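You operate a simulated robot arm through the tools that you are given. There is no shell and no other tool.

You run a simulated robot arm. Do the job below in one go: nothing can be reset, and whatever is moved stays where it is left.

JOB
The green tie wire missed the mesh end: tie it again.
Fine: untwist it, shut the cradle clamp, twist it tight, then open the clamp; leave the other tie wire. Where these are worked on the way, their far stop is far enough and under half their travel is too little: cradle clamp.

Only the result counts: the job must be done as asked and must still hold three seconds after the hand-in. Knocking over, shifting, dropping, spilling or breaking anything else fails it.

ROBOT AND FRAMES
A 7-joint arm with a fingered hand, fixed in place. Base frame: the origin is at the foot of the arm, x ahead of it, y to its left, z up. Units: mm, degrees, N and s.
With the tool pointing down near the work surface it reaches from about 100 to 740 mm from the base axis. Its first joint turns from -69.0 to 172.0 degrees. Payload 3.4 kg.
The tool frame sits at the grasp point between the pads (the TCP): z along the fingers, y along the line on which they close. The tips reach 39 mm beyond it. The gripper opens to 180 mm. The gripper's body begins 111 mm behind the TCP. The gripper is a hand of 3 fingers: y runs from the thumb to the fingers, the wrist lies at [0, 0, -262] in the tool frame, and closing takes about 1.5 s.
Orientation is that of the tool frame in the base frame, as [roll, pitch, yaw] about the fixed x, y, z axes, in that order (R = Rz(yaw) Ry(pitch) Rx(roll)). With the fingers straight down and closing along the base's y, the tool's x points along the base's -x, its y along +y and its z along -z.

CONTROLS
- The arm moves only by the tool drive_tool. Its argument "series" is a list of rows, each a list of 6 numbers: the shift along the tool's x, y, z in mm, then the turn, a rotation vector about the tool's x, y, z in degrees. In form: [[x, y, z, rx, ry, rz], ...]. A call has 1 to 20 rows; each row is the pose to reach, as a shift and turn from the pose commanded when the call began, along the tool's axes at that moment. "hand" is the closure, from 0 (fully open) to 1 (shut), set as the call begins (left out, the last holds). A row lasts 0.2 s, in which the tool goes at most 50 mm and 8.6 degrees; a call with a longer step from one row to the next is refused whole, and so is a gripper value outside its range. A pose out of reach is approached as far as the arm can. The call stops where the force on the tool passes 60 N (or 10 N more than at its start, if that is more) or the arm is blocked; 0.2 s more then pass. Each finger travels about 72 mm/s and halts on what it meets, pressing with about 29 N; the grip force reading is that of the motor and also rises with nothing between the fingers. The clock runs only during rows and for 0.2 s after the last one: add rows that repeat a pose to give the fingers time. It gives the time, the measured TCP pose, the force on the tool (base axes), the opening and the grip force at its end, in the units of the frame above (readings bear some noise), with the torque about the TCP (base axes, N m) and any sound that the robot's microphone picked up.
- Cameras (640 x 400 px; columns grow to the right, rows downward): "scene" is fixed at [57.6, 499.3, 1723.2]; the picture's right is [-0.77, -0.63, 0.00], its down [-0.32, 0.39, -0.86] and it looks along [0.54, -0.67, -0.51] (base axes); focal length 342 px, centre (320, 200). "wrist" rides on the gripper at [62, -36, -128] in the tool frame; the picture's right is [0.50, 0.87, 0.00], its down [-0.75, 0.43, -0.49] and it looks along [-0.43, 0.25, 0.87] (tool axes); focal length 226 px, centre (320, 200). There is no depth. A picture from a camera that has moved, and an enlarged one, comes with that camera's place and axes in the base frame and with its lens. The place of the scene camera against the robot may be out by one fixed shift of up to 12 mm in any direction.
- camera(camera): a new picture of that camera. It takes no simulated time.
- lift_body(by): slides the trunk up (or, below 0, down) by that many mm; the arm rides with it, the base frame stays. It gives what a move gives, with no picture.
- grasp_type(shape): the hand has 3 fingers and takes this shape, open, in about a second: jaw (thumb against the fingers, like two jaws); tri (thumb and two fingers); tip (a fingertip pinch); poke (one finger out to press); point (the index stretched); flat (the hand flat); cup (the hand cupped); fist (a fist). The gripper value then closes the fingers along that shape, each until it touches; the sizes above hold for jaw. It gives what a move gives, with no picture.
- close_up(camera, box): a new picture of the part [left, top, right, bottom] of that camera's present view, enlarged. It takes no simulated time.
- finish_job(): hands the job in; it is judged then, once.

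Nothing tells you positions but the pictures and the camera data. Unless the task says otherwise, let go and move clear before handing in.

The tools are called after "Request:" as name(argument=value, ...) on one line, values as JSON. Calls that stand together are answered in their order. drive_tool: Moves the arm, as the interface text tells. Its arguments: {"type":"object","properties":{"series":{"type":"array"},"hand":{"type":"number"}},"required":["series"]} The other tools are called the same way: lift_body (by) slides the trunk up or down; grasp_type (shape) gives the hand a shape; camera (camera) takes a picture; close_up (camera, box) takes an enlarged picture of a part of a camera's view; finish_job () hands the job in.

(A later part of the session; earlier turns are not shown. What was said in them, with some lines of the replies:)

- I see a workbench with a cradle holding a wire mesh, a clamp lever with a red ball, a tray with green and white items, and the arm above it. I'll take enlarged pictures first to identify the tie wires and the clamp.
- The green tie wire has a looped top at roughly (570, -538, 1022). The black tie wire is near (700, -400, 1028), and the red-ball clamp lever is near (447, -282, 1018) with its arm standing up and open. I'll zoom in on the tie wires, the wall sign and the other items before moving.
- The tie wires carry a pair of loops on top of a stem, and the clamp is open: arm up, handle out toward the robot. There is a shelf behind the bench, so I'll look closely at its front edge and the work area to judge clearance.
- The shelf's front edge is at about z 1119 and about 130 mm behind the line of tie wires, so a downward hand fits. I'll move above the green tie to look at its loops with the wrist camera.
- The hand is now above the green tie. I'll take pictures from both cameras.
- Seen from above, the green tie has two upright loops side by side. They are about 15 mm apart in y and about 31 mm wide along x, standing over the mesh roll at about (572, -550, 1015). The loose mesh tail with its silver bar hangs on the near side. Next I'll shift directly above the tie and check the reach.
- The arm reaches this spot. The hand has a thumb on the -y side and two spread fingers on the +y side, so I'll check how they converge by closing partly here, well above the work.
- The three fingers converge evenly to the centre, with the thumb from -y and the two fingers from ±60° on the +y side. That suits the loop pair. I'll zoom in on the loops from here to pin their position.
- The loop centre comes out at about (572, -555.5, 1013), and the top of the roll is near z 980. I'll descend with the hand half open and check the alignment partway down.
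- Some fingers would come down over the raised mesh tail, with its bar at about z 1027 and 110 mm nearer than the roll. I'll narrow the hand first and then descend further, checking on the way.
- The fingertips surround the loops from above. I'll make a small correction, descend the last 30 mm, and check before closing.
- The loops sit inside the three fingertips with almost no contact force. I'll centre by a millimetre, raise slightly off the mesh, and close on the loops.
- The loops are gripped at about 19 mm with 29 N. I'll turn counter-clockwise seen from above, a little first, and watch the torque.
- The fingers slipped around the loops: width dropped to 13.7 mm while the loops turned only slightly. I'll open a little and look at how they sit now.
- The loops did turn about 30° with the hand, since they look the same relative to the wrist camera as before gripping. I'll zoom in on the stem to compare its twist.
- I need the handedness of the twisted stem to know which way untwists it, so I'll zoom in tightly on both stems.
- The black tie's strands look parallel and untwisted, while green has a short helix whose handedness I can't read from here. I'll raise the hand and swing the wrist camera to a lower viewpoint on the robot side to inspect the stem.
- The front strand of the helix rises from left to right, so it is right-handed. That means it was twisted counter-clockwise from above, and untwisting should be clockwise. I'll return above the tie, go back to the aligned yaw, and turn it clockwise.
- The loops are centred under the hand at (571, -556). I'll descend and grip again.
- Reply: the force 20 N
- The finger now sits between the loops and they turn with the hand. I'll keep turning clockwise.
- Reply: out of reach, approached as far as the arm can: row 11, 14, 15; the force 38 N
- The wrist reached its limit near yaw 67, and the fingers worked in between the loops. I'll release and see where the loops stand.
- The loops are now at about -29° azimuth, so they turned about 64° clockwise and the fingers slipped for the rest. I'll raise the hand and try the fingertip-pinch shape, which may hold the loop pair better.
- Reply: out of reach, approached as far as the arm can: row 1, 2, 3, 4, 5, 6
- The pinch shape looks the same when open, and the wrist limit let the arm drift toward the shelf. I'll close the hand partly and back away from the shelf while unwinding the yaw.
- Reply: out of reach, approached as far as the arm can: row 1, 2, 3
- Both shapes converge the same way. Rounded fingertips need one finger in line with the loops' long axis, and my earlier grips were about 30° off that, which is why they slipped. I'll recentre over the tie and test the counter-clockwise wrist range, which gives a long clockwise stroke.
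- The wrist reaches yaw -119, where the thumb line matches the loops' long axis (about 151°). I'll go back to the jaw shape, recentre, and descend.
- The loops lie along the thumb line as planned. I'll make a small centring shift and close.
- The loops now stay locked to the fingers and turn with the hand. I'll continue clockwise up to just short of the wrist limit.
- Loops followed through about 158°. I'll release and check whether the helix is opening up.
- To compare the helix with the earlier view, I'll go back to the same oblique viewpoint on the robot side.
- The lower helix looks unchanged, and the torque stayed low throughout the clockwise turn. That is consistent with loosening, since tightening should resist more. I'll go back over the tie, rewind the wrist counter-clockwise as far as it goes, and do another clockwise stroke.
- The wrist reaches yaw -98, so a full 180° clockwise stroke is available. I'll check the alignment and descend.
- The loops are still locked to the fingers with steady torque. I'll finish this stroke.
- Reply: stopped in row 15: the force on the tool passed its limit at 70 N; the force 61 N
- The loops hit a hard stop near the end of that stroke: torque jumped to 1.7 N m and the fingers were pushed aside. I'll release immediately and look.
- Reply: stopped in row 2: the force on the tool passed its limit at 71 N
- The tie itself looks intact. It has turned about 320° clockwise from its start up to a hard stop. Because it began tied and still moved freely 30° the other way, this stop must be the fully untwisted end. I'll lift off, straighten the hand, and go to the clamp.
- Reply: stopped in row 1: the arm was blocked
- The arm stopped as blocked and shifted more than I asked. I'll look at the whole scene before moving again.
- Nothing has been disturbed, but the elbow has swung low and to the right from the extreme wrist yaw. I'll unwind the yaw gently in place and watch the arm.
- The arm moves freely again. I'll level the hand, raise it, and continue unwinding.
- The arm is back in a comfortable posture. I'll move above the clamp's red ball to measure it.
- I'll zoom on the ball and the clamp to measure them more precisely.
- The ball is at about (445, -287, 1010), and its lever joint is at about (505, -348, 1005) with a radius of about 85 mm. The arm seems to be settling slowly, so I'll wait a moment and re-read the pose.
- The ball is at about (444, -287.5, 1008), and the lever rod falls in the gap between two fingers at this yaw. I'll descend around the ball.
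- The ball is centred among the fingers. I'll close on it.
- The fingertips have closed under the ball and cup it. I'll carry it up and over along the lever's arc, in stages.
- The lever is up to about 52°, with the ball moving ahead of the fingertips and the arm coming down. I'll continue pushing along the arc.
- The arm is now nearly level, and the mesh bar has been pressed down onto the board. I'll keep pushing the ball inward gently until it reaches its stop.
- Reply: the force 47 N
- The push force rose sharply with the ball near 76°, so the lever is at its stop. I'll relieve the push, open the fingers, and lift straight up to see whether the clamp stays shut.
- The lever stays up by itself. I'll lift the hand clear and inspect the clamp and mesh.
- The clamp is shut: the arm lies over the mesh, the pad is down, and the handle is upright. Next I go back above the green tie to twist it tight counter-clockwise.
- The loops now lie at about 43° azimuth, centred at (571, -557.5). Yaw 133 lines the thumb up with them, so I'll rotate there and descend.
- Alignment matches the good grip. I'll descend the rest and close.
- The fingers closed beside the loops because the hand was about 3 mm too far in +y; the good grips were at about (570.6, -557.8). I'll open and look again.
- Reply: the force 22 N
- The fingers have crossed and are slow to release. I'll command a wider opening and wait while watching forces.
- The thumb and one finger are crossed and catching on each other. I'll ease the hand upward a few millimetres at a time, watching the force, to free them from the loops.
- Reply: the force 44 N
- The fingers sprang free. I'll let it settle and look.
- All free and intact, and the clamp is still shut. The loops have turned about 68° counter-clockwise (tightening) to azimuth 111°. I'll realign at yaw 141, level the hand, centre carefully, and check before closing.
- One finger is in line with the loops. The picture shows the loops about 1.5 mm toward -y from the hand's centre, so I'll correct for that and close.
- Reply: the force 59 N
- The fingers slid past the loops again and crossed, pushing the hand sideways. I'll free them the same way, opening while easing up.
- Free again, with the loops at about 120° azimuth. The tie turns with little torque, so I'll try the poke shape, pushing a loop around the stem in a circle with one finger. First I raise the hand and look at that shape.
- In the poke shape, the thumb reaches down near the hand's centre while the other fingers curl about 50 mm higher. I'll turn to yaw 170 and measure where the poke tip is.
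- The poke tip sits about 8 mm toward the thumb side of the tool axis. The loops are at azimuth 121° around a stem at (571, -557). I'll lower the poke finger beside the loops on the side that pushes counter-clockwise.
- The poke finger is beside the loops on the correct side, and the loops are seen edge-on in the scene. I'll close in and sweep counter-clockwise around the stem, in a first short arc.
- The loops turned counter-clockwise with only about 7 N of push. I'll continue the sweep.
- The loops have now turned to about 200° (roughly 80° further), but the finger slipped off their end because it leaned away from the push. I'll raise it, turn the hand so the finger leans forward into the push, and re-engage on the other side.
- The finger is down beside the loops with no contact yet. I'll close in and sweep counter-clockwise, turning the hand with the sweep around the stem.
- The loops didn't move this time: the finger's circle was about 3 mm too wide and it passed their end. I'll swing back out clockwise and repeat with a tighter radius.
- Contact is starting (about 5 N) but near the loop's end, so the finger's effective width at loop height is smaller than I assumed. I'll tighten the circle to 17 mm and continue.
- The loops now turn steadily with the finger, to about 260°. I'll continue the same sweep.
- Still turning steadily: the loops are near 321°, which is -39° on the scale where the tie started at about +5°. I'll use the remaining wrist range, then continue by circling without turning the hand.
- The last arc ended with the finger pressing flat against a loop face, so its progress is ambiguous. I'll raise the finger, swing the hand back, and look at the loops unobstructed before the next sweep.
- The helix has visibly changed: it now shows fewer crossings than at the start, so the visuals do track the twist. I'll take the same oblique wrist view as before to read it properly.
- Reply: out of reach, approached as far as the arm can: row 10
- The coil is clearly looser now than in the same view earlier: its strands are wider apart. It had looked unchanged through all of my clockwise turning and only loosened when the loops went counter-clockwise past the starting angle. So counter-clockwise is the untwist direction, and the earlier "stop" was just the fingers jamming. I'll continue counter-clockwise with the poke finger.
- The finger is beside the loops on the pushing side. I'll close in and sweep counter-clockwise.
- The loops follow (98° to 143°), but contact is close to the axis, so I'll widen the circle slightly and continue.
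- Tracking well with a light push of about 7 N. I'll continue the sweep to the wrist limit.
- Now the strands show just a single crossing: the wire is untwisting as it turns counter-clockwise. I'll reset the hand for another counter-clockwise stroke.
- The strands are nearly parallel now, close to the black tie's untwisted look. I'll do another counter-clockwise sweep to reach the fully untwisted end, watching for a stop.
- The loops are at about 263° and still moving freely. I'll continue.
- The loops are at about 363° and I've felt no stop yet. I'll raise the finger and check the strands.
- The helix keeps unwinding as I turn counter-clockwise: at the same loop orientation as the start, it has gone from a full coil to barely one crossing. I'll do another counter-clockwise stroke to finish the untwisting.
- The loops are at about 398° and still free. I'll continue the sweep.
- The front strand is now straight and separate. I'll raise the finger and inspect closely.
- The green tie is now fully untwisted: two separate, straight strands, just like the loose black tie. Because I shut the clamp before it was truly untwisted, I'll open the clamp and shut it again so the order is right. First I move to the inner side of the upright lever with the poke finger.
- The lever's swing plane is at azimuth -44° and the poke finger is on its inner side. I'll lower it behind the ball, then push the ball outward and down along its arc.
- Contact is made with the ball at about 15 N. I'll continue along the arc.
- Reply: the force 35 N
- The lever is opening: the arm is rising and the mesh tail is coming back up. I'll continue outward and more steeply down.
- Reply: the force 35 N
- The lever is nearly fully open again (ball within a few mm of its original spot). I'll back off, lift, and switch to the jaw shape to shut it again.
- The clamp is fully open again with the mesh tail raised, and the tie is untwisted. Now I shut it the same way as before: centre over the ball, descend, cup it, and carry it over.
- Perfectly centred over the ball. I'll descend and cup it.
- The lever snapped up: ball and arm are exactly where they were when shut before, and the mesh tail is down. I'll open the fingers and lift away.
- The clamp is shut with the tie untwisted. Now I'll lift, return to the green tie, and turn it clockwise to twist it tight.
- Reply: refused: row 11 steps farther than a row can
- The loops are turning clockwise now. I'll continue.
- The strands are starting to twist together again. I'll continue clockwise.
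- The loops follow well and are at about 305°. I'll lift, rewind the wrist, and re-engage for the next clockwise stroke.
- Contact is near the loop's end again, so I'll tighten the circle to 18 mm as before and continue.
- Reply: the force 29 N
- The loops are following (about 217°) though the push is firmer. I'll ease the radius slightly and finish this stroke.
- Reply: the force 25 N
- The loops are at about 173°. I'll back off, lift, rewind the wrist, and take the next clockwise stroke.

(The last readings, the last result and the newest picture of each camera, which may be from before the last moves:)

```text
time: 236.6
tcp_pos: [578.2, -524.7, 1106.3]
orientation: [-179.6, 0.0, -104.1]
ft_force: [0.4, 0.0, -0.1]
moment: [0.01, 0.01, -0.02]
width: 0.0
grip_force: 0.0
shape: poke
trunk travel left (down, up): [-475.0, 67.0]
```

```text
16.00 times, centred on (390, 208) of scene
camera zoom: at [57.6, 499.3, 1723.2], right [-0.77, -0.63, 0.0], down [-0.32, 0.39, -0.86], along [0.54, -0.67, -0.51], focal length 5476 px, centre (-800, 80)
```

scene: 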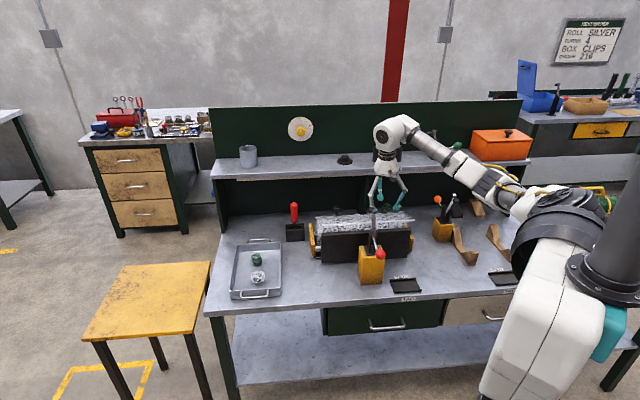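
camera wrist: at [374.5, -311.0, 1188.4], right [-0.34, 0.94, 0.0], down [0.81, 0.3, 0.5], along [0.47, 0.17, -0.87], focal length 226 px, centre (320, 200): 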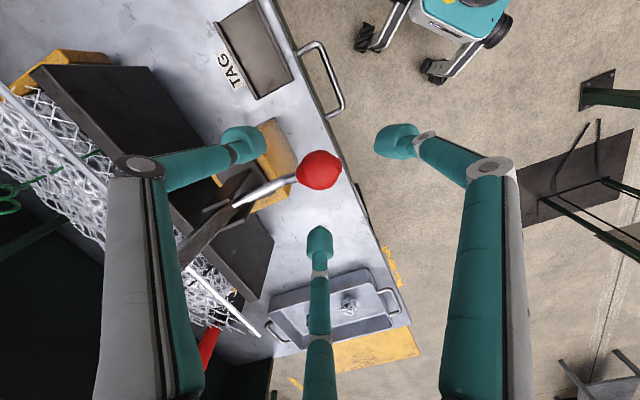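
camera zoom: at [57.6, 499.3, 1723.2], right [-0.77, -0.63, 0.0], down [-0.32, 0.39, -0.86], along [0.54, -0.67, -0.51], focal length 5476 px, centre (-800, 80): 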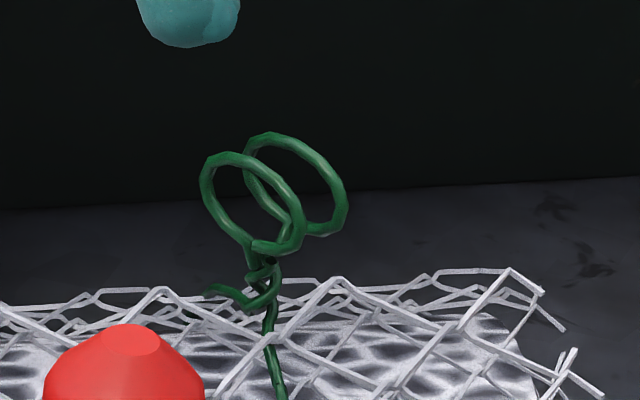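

The coil is re-forming. I'll descend and continue clockwise.

Request:
drive_tool(series=[[0, 0, 20, 0, 0, 0], [0, 0, 40, 0, 0, 0], [0, 0, 58, 0, 0, 0], [0, 0, 69, 0, 0, 0], [0, 0, 69, 0, 0, 0]])

Request:
drive_tool(series=[[5.5, 1.6, 0, 0, 0, 0], [11, 3.1, 0, 0, 0, 0], [16.45, 4.7, 0, 0, 0, 0], [15.8, 2.3, 0, 0, 0, 8], [15.5, -0.15, 0, 0, 0, 16], [15.5, -2.6, 0, 0, 0, 24], [15.9, -5.1, 0, 0, 0, 32], [16.6, -7.45, 0, 0, 0, 40], [16.6, -7.45, 0, 0, 0, 40]])

Request:
close_up(camera="wrist", box=[220, 100, 420, 280])

Request:
close_up(camera="scene", box=[360, 180, 420, 220])

```text
time: 237.8
tcp_pos: [576.9, -525.0, 1037.8]
orientation: [-179.7, 0.0, -104.0]
ft_force: [-0.1, -0.5, 0.5]
moment: [-0.02, 0.01, 0.01]
width: 0.0
grip_force: 0.0
shape: poke
trunk travel left (down, up): [-475.0, 67.0]
```

```text
time: 239.8
tcp_pos: [582.1, -542.0, 1038.0]
orientation: [-179.7, 0.3, -144.0]
ft_force: [3.5, 5.9, 1.2]
moment: [0.05, -0.07, 0.08]
width: 0.0
grip_force: 0.0
shape: poke
trunk travel left (down, up): [-475.0, 67.0]
```

```text
2.22 times, centred on (320, 190) of wrist
camera zoom: at [551.4, -607.8, 1165.7], right [-0.91, 0.41, -0.01], down [0.35, 0.8, 0.49], along [0.21, 0.45, -0.87], focal length 502 px, centre (320, 222)
```

zoom: 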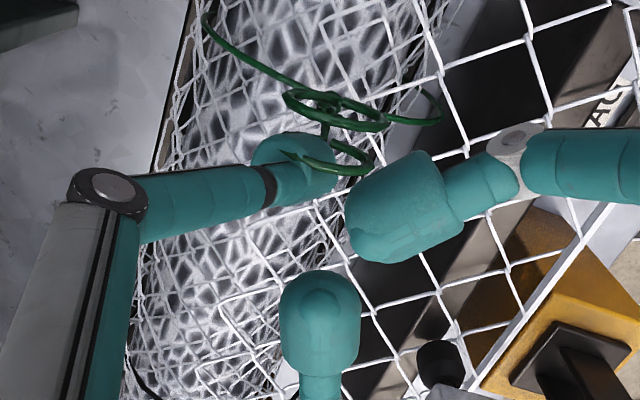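

```text
10.00 times, centred on (390, 200) of scene
camera zoom: at [57.6, 499.3, 1723.2], right [-0.77, -0.63, 0.0], down [-0.32, 0.39, -0.86], along [0.54, -0.67, -0.51], focal length 3423 px, centre (-380, 200)
```

zoom: 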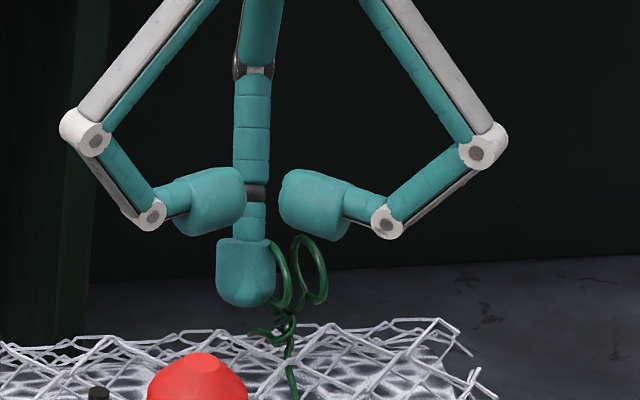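

Request:
drive_tool(series=[[-0.7, -2.4, 0, 0, 0, 8], [-1, -4.85, 0, 0, 0, 16], [-0.95, -7.3, 0, 0, 0, 24], [-0.6, -9.8, 0, 0, 0, 32], [0.1, -12.15, 0, 0, 0, 40], [1.2, -14.4, 0, 0, 0, 48], [2.5, -16.5, 0, 0, 0, 56], [2.5, -16.5, 0, 0, 0, 56]])

Request:
close_up(camera="wrist", box=[220, 100, 420, 280])

Request:
close_up(camera="scene", box=[360, 180, 420, 220])

```text
time: 241.6
tcp_pos: [587.9, -557.5, 1037.5]
orientation: [-179.9, 0.3, 159.9]
ft_force: [5.5, 0.1, 1.9]
moment: [0.02, -0.07, 0.08]
width: 0.3
grip_force: 0.1
shape: poke
trunk travel left (down, up): [-475.0, 67.0]
```

```text
2.22 times, centred on (320, 190) of wrist
camera zoom: at [517.3, -570.2, 1165.0], right [-0.17, 0.99, 0.0], down [0.85, 0.15, 0.5], along [0.49, 0.08, -0.87], focal length 502 px, centre (320, 222)
```

zoom: 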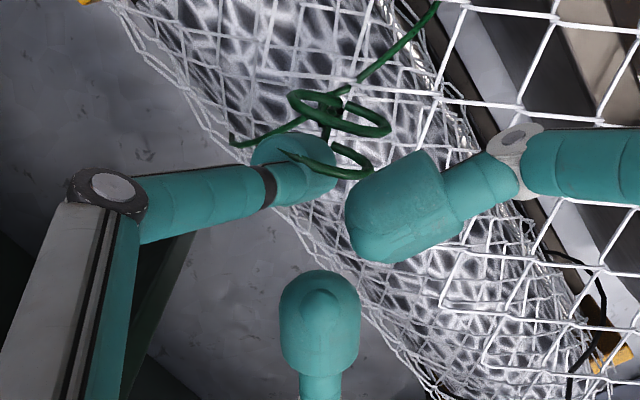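

```text
10.00 times, centred on (390, 200) of scene
camera zoom: at [57.6, 499.3, 1723.2], right [-0.77, -0.63, 0.0], down [-0.32, 0.39, -0.86], along [0.54, -0.67, -0.51], focal length 3423 px, centre (-380, 200)
```

zoom: 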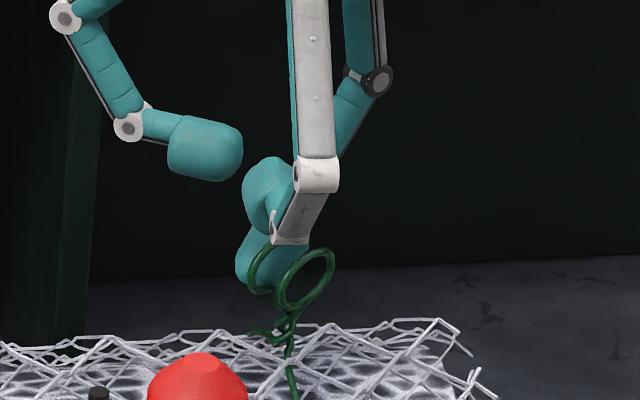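

Following well at about 81°. I'll continue to the wrist limit.

Request:
drive_tool(series=[[-0.7, -2.4, 0, 0, 0, 8], [-1, -4.85, 0, 0, 0, 16], [-0.95, -7.3, 0, 0, 0, 24], [-0.6, -9.8, 0, 0, 0, 32], [0.1, -12.15, 0, 0, 0, 40], [1.2, -14.4, 0, 0, 0, 48], [2.5, -16.5, 0, 0, 0, 56], [4.1, -18.4, 0, 0, 0, 64], [4.1, -18.4, 0, 0, 0, 64]])

Request:
close_up(camera="wrist", box=[220, 100, 420, 280])

Request:
close_up(camera="scene", box=[360, 180, 420, 220])

```text
time: 243.6
tcp_pos: [578.3, -575.1, 1036.2]
orientation: [179.5, 0.1, 96.0]
ft_force: [2.8, -2.9, 3.6]
moment: [-0.05, -0.02, 0.04]
width: 0.1
grip_force: 0.0
shape: poke
trunk travel left (down, up): [-475.0, 67.0]
```

```text
2.22 times, centred on (320, 190) of wrist
camera zoom: at [535.7, -515.6, 1164.9], right [0.81, 0.59, 0.0], down [0.51, -0.7, 0.5], along [0.29, -0.4, -0.87], focal length 502 px, centre (320, 222)
```

zoom: 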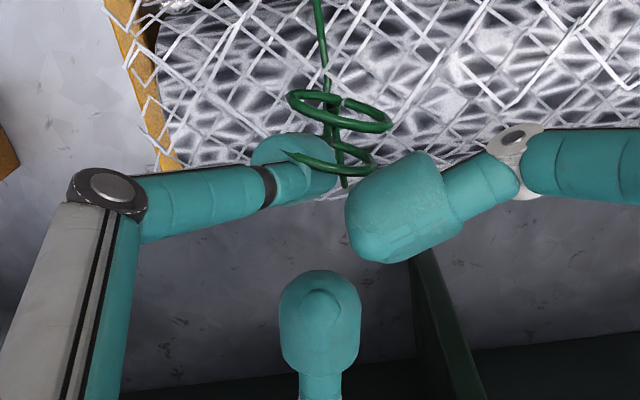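

```text
10.00 times, centred on (390, 200) of scene
camera zoom: at [57.6, 499.3, 1723.2], right [-0.77, -0.63, 0.0], down [-0.32, 0.39, -0.86], along [0.54, -0.67, -0.51], focal length 3423 px, centre (-380, 200)
```

zoom: 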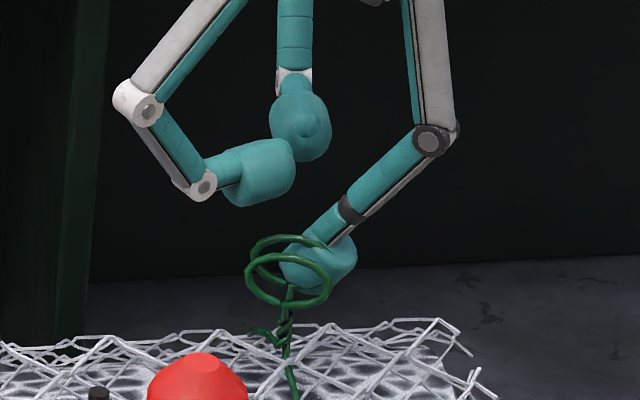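

The loops are at about 17°, near the original tied angle, and the helix looks tight again. I'll twist further by circling around with the hand's yaw fixed.

Request:
drive_tool(series=[[0.1, -1.6, 0, 0, 0, 0], [0.15, -3.2, 0, 0, 0, 0], [0.5, -4.9, 0, 0, 0, 0], [0.95, -6.5, 0, 0, 0, 0], [1.6, -8.2, 0, 0, 0, 0], [2.2, -9.9, 0, 0, 0, 0], [3.2, -11.6, 0, 0, 0, 0], [4.3, -13.2, 0, 0, 0, 0], [4.3, -13.2, 0, 0, 0, 0]])

Request:
close_up(camera="wrist", box=[220, 100, 420, 280])

Request:
close_up(camera="scene", box=[360, 180, 420, 220])

```text
time: 245.6
tcp_pos: [564.0, -571.6, 1037.0]
orientation: [179.6, 0.1, 96.1]
ft_force: [4.2, -6.2, 0.0]
moment: [-0.19, -0.14, -0.02]
width: 0.0
grip_force: 0.0
shape: poke
trunk travel left (down, up): [-475.0, 67.0]
```

```text
2.22 times, centred on (320, 190) of wrist
camera zoom: at [522.1, -513.1, 1164.4], right [0.81, 0.59, 0.0], down [0.51, -0.7, 0.5], along [0.29, -0.4, -0.87], focal length 502 px, centre (320, 222)
```

zoom: 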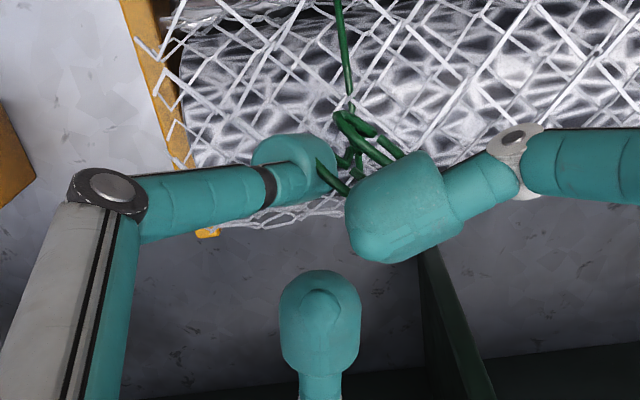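

```text
10.00 times, centred on (390, 200) of scene
camera zoom: at [57.6, 499.3, 1723.2], right [-0.77, -0.63, 0.0], down [-0.32, 0.39, -0.86], along [0.54, -0.67, -0.51], focal length 3423 px, centre (-380, 200)
```

zoom: 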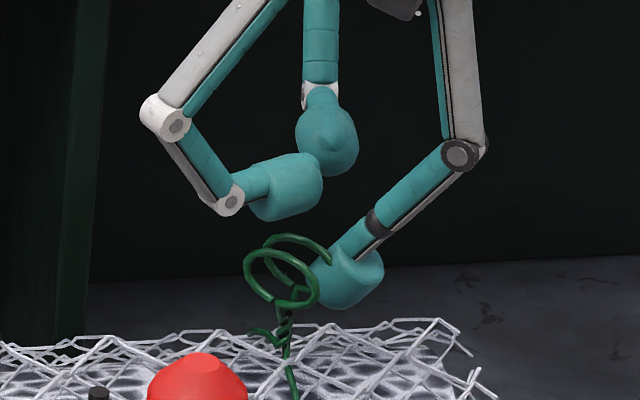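

The loops passed the original angle, but contact is near their end. I'll tighten the circle and continue further.

Request:
drive_tool(series=[[1.4, 2.05, 0, 0, 0, 0], [2.8, 4.1, 0, 0, 0, 0], [4.15, 3.25, 0, 0, 0, 0], [5.6, 2.6, 0, 0, 0, 0], [8.6, 1.5, 0, 0, 0, 0], [11.8, 1, 0, 0, 0, 0], [15, 1.1, 0, 0, 0, 0], [15, 1.1, 0, 0, 0, 0]])

Request:
close_up(camera="wrist", box=[220, 100, 420, 280])

Request:
close_up(camera="scene", box=[360, 180, 420, 220])

```text
time: 247.4
tcp_pos: [561.4, -549.9, 1037.9]
orientation: [179.8, 0.0, 96.3]
ft_force: [-22.5, 8.8, -5.8]
moment: [0.32, 0.76, -0.07]
width: 0.0
grip_force: 0.0
shape: poke
trunk travel left (down, up): [-475.0, 67.0]
```

```text
2.22 times, centred on (320, 190) of wrist
camera zoom: at [519.2, -491.9, 1166.1], right [0.81, 0.59, 0.0], down [0.51, -0.7, 0.49], along [0.29, -0.4, -0.87], focal length 502 px, centre (320, 222)
```

zoom: 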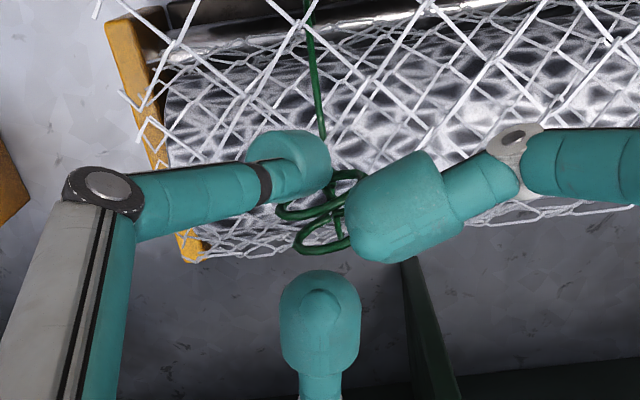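

```text
10.00 times, centred on (390, 200) of scene
camera zoom: at [57.6, 499.3, 1723.2], right [-0.77, -0.63, 0.0], down [-0.32, 0.39, -0.86], along [0.54, -0.67, -0.51], focal length 3423 px, centre (-380, 200)
```

zoom: 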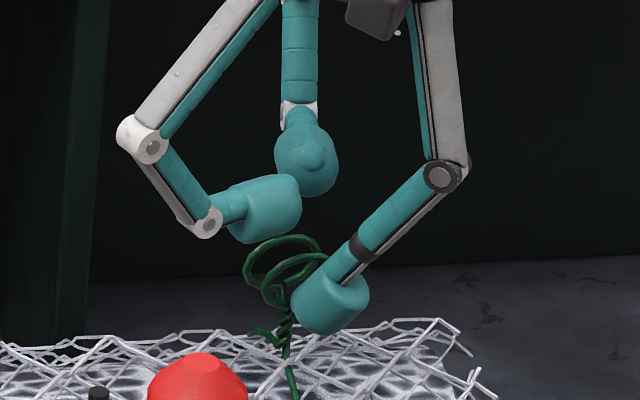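

The last arc ended flush against a loop face again, so I'll raise the finger and check the coil directly.

Request:
drive_tool(series=[[-4, 1, 0, 0, 0, 0], [-4, 1, -20, 0, 0, 0], [-4, 1, -45, 0, 0, 0], [-4, 1, -75, 0, 0, 0], [-4, 1, -100, 0, 0, 0], [-4, 1, -100, 0, 0, 0]])

Request:
close_up(camera="scene", box=[370, 195, 410, 220])

Request:
close_up(camera="wrist", box=[220, 60, 420, 240])

```text
time: 248.8
tcp_pos: [566.8, -561.7, 1137.9]
orientation: [179.6, 0.1, 96.0]
ft_force: [0.4, -0.5, 0.2]
moment: [0.03, 0.01, 0.01]
width: 0.0
grip_force: 0.1
shape: poke
trunk travel left (down, up): [-475.0, 67.0]
```

```text
16.00 times, centred on (390, 208) of scene
camera zoom: at [57.6, 499.3, 1723.2], right [-0.77, -0.63, 0.0], down [-0.32, 0.39, -0.86], along [0.54, -0.67, -0.51], focal length 5476 px, centre (-800, 80)
```

zoom: 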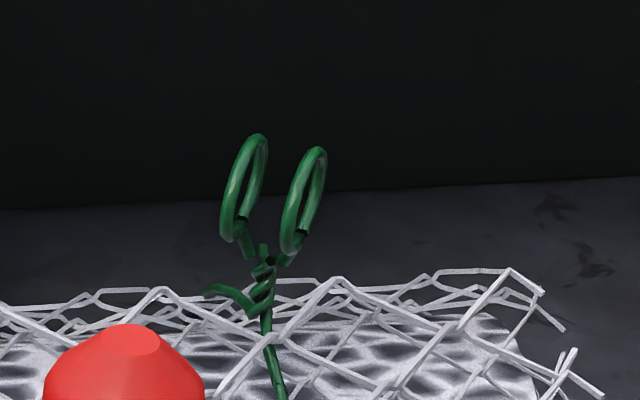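

```text
2.22 times, centred on (320, 150) of wrist
camera zoom: at [522.9, -503.0, 1264.3], right [0.81, 0.59, 0.01], down [0.51, -0.7, 0.5], along [0.3, -0.4, -0.87], focal length 502 px, centre (320, 311)
```

zoom: 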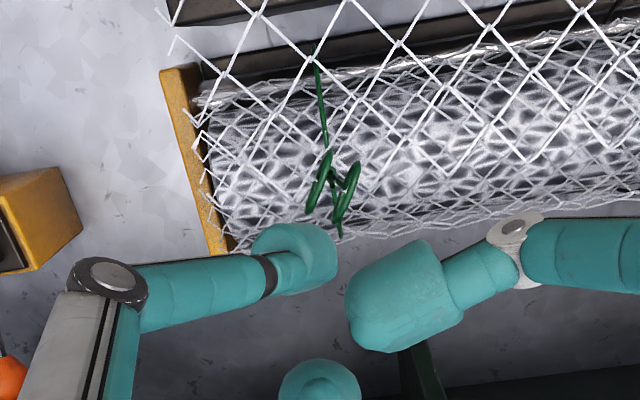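

The coil is now dense and tight, tighter than at the start, with the loops about 75° past the original angle. The clamp is still shut. Now I'll open the clamp with the poke finger as before.

Request:
drive_tool(series=[[0, 0, -20, 0, 0, -8], [5, 0, -42, 0, 0, -16], [25, -2, -42, 0, 0, -24], [48, -4, -42, 0, 0, -32], [70, -6, -42, 0, 0, -40], [92, -8, -42, 0, 0, -48], [114, -10, -42, 0, 0, -56], [136, -12, -42, 0, 0, -64], [158, -14, -42, 0, 0, -72], [180, -16, -42, 0, 0, -80], [202.2, -18.6, -42, 0, 0, -88], [202.2, -18.6, -42, 0, 0, -96], [202.2, -18.6, -42, 0, 0, -104], [202.2, -18.6, -42, 0, 0, -104], [202.2, -18.6, -42, 0, 0, -104]])

Request:
camera(camera="wrist")

Request:
close_up(camera="scene", box=[340, 150, 420, 290])

```text
time: 252.0
tcp_pos: [523.9, -361.1, 1179.6]
orientation: [-179.8, 0.4, -160.0]
ft_force: [0.1, 0.7, 0.0]
moment: [-0.01, -0.01, -0.01]
width: 0.1
grip_force: 0.1
shape: poke
trunk travel left (down, up): [-475.0, 67.0]
```

```text
taken
camera wrist: at [478.0, -415.4, 1306.4], right [-0.77, 0.64, -0.01], down [0.56, 0.67, 0.5], along [0.32, 0.38, -0.87], focal length 226 px, centre (320, 200)
```

wrist: 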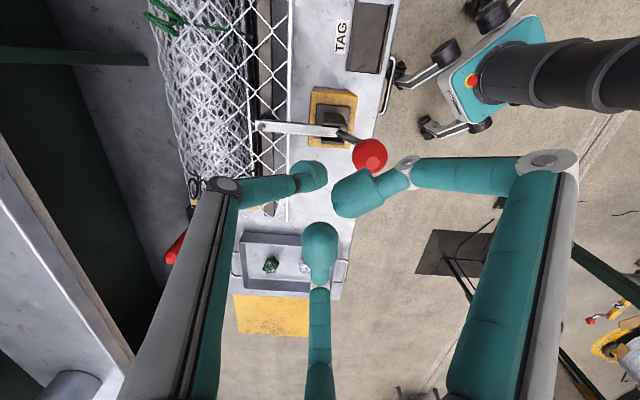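

```text
2.86 times, centred on (380, 220) of scene
camera zoom: at [57.6, 499.3, 1723.2], right [-0.77, -0.63, 0.0], down [-0.32, 0.39, -0.86], along [0.54, -0.67, -0.51], focal length 978 px, centre (149, 143)
```

zoom: 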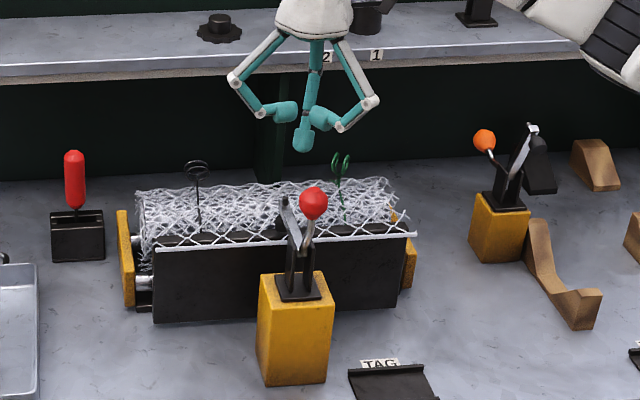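

I'm at the same spot as before. I'll lower behind the ball and push it out and down along the same arc.

Request:
drive_tool(series=[[-2, 0, 25, 0, 0, 0], [-3, -1, 50, 0, 0, 0], [-3, -1, 71, 0, 0, 0], [-3, -1, 71, 0, 0, 0]])

Request:
drive_tool(series=[[5, 10, -3.4, 0, 0, 0], [9.9, 20.3, -6.7, 0, 0, 0], [13.1, 27, -7.7, 0, 0, 0], [16.3, 33.7, -8, 0, 0, 0], [19.5, 40.3, -7.7, 0, 0, 0], [22.8, 47, -6.7, 0, 0, 0]])

Request:
drive_tool(series=[[3.1, 6.5, 1.6, 0, 0, 0], [6.2, 12.9, 3.8, 0, 0, 0], [9.2, 19, 6.7, 0, 0, 0], [12, 24.9, 10.1, 0, 0, 0], [14.5, 30, 14.1, 0, 0, 0], [16.5, 34, 18.6, 0, 0, 0], [16.5, 34, 18.6, 0, 0, 0]])

Request:
close_up(camera="scene", box=[340, 150, 420, 290])

Request:
camera(camera="wrist")

```text
time: 253.0
tcp_pos: [528.6, -359.4, 1108.2]
orientation: [-179.8, 0.4, -160.0]
ft_force: [-1.2, 0.8, -0.5]
moment: [0.0, -0.03, 0.01]
width: 0.0
grip_force: 0.0
shape: poke
trunk travel left (down, up): [-475.0, 67.0]
```

```text
time: 254.4
tcp_pos: [492.2, -325.6, 1112.7]
orientation: [-179.8, 0.4, -160.1]
ft_force: [11.3, -7.9, -5.6]
moment: [-0.14, -0.31, 0.04]
width: 0.1
grip_force: 0.0
shape: poke
trunk travel left (down, up): [-475.0, 67.0]
```

```text
time: 256.0
tcp_pos: [469.7, -298.4, 1093.0]
orientation: [-179.7, 0.5, -160.1]
ft_force: [29.5, -3.0, -17.0]
moment: [0.0, -1.09, 0.23]
width: 0.0
grip_force: 0.0
shape: poke
trunk travel left (down, up): [-475.0, 67.0]
```

```text
2.86 times, centred on (380, 220) of scene
camera zoom: at [57.6, 499.3, 1723.2], right [-0.77, -0.63, 0.0], down [-0.32, 0.39, -0.86], along [0.54, -0.67, -0.51], focal length 978 px, centre (149, 143)
```

zoom: 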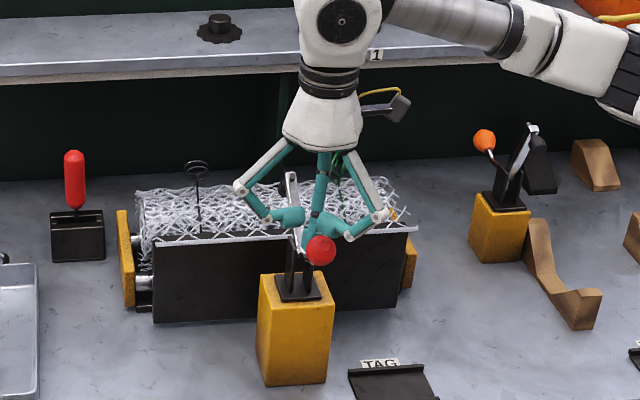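

```text
taken
camera wrist: at [422.0, -353.4, 1220.8], right [-0.77, 0.64, -0.01], down [0.56, 0.67, 0.5], along [0.32, 0.38, -0.87], focal length 226 px, centre (320, 200)
```

wrist: 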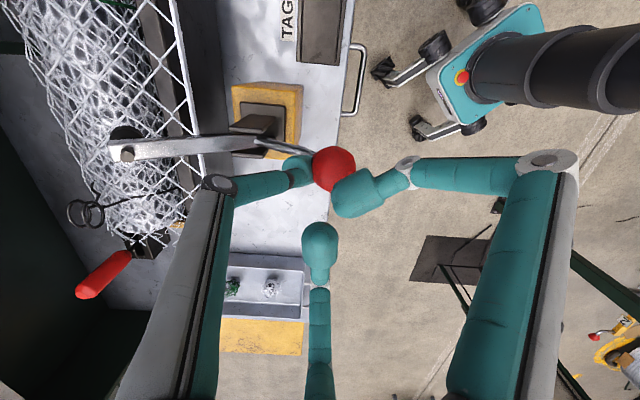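

The clamp arm is rising and this time the mesh bar stays down, held by the tie. I'll continue to the fully open stop.

Request:
drive_tool(series=[[1, 2.5, 6, 0, 0, 0], [2.8, 6, 12, 0, 0, 0], [4.7, 10, 18, 0, 0, 0], [6.5, 13.5, 24, 0, 0, 0], [8, 16.5, 30, 0, 0, 0], [8, 16.5, 34, 0, 0, 0], [8, 16.5, 34, 0, 0, 0]])

Request:
close_up(camera="scene", box=[340, 150, 420, 290])

Request:
camera(camera="wrist")

```text
time: 257.6
tcp_pos: [457.7, -285.4, 1059.6]
orientation: [-179.7, 0.7, -160.1]
ft_force: [39.7, -1.7, -6.1]
moment: [-0.01, -1.69, 0.52]
width: 0.0
grip_force: 0.1
shape: poke
trunk travel left (down, up): [-475.0, 67.0]
```

```text
2.86 times, centred on (380, 220) of scene
camera zoom: at [57.6, 499.3, 1723.2], right [-0.77, -0.63, 0.0], down [-0.32, 0.39, -0.86], along [0.54, -0.67, -0.51], focal length 978 px, centre (149, 143)
```

zoom: 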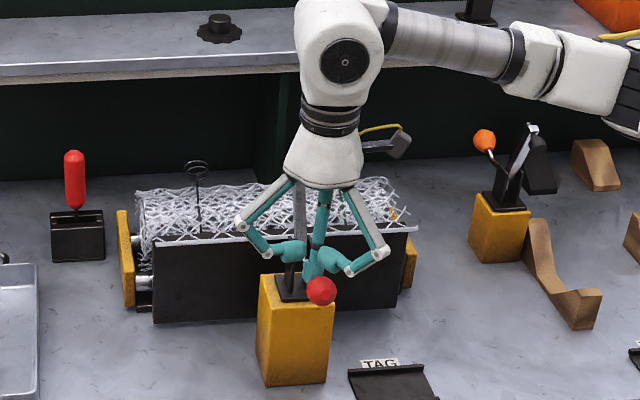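

```text
taken
camera wrist: at [409.7, -340.4, 1187.5], right [-0.77, 0.64, -0.01], down [0.55, 0.67, 0.5], along [0.33, 0.38, -0.87], focal length 226 px, centre (320, 200)
```

wrist: 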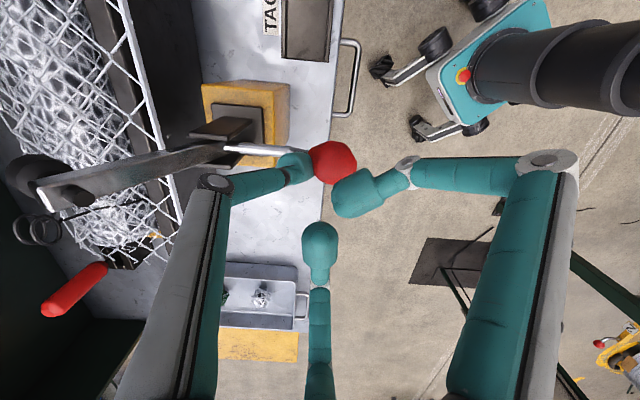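

The ball is at about its original open spot. I'll back off, lift away, and inspect everything.

Request:
drive_tool(series=[[-2.5, -5, 0, 0, 0, 0], [-4, -8, -5, 0, 0, 0], [-4, -8, -25, 0, 0, 0], [-4, -8, -50, 0, 0, 0], [-4, -8, -80, 0, 0, 0], [-4, -8, -115, 0, 0, 0], [-4, -8, -150, 0, 0, 0], [-4, -8, -150, 0, 0, 0]])

Request:
close_up(camera="scene", box=[280, 180, 440, 300])

Request:
close_up(camera="scene", box=[370, 195, 410, 220])

Request:
camera(camera="scene")

```text
time: 259.4
tcp_pos: [457.0, -289.1, 1212.6]
orientation: [-179.8, 0.4, -160.0]
ft_force: [-0.4, 0.1, 0.4]
moment: [0.01, 0.03, 0.04]
width: 0.1
grip_force: 0.0
shape: poke
trunk travel left (down, up): [-475.0, 67.0]
```

```text
3.33 times, centred on (360, 240) of scene
camera zoom: at [57.6, 499.3, 1723.2], right [-0.77, -0.63, 0.0], down [-0.32, 0.39, -0.86], along [0.54, -0.67, -0.51], focal length 1141 px, centre (187, 67)
```

zoom: 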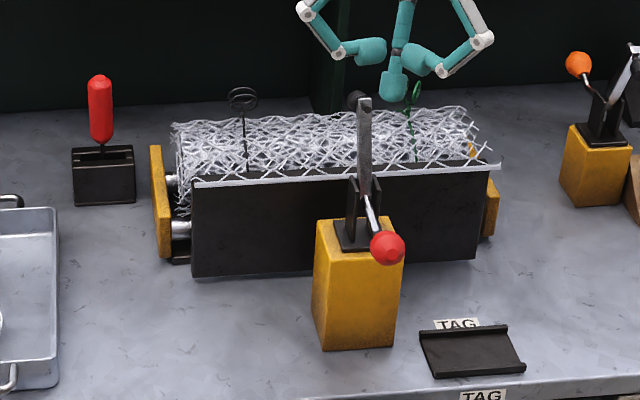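

```text
16.00 times, centred on (390, 208) of scene
camera zoom: at [57.6, 499.3, 1723.2], right [-0.77, -0.63, 0.0], down [-0.32, 0.39, -0.86], along [0.54, -0.67, -0.51], focal length 5476 px, centre (-800, 80)
```

zoom: 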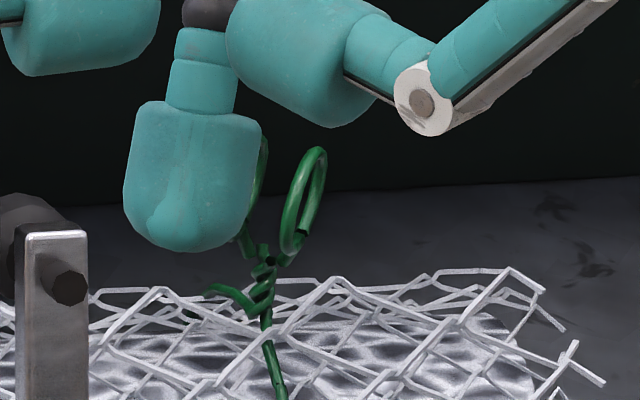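

```text
taken
```

scene: 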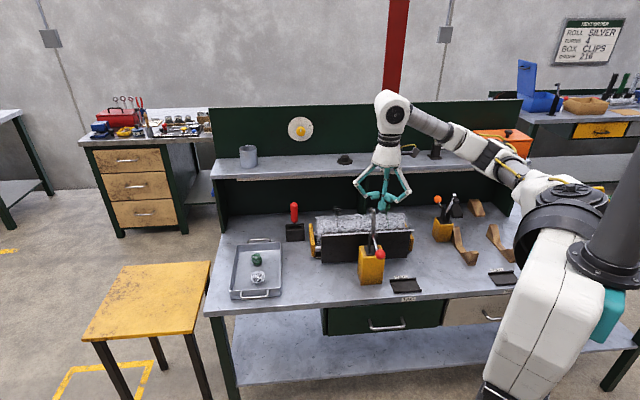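

The clamp is fully open, with ball and arm exactly where they started. The mesh end stays held down by the green tie, whose coil is tight, and the black tie is untouched. I'll move the hand clear and do a last check.

Request:
drive_tool(series=[[0, 0, -30, 0, 0, 0], [0, 0, -60, 0, 0, 0], [0, 0, -95, 0, 0, 0], [0, 0, -130, 0, 0, 0], [-20, 30, -150, 0, 0, 0], [-40, 65, -155, 0, 0, 0], [-60, 100, -155, 0, 0, 0], [-80, 130, -155, 0, 0, 0], [-80, 130, -155, 0, 0, 0]])

Request:
close_up(camera="scene", box=[370, 195, 410, 220])

Request:
close_up(camera="scene", box=[200, 130, 520, 320])

Request:
close_up(camera="scene", box=[280, 180, 440, 300])

```text
time: 261.4
tcp_pos: [485.1, -140.4, 1367.0]
orientation: [-179.8, 0.4, -159.9]
ft_force: [-0.2, -0.6, -0.8]
moment: [0.01, -0.02, 0.01]
width: 0.0
grip_force: 0.1
shape: poke
trunk travel left (down, up): [-475.0, 67.0]
```

```text
16.00 times, centred on (390, 208) of scene
camera zoom: at [57.6, 499.3, 1723.2], right [-0.77, -0.63, 0.0], down [-0.32, 0.39, -0.86], along [0.54, -0.67, -0.51], focal length 5476 px, centre (-800, 80)
```

zoom: 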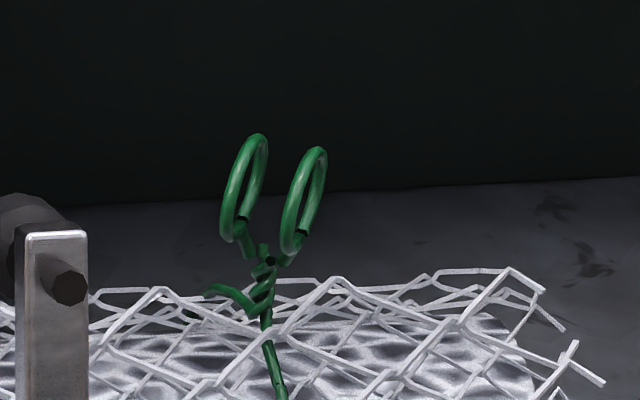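

```text
2.00 times, centred on (360, 225) of scene
camera zoom: at [57.6, 499.3, 1723.2], right [-0.77, -0.63, 0.0], down [-0.32, 0.39, -0.86], along [0.54, -0.67, -0.51], focal length 684 px, centre (240, 150)
```

zoom: 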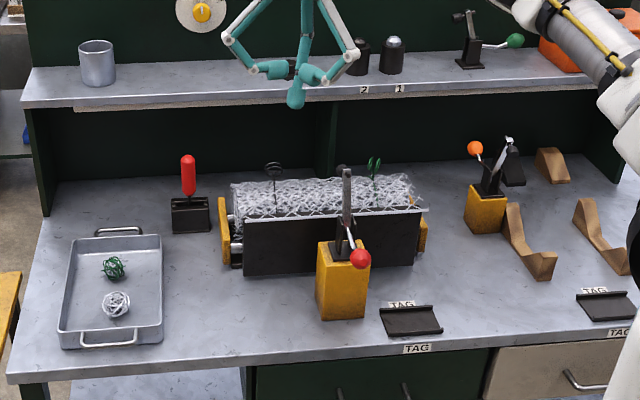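

```text
3.33 times, centred on (360, 240) of scene
camera zoom: at [57.6, 499.3, 1723.2], right [-0.77, -0.63, 0.0], down [-0.32, 0.39, -0.86], along [0.54, -0.67, -0.51], focal length 1141 px, centre (187, 67)
```

zoom: 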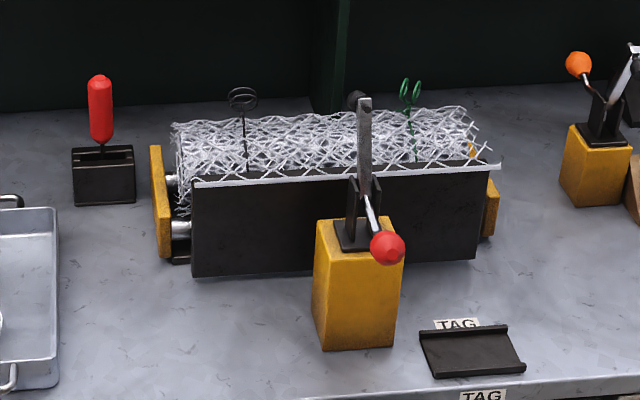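

Final check: the mesh end is tied down, the green coil is tight, the clamp is fully open, the black tie is untouched, and nothing else has moved. The hand is clear, so I'm handing in.

Request:
finish_job()

```text
The job is handed in.
```

The green tie wire is retied and the job is handed in. In the last pictures the coil is tight and the mesh end stays down with the cradle clamp fully open. I haven't seen the judge's result.

- **Turning direction:** I first turned the wire the wrong way. It untwists counter-clockwise and tightens clockwise, so I had shut the clamp once before the wire was actually loose.
- **Order redone:** I untwisted the wire fully, opened and shut the clamp again, and twisted the wire about 75° past its original angle. Then I opened the clamp to its stop.
- **Evidence it holds:** when I opened the clamp with the wire loose, the mesh end sprang back up. After the final twist it stayed down.
- **Forces on the wire:** while gripping the loops the fingers slipped and jammed three times, with about 70 N and 1.7 N·m at worst. The wire shows no visible damage.
- **Everything else:** the other tie wire and the items on the bench look where they started, and the hand is clear.
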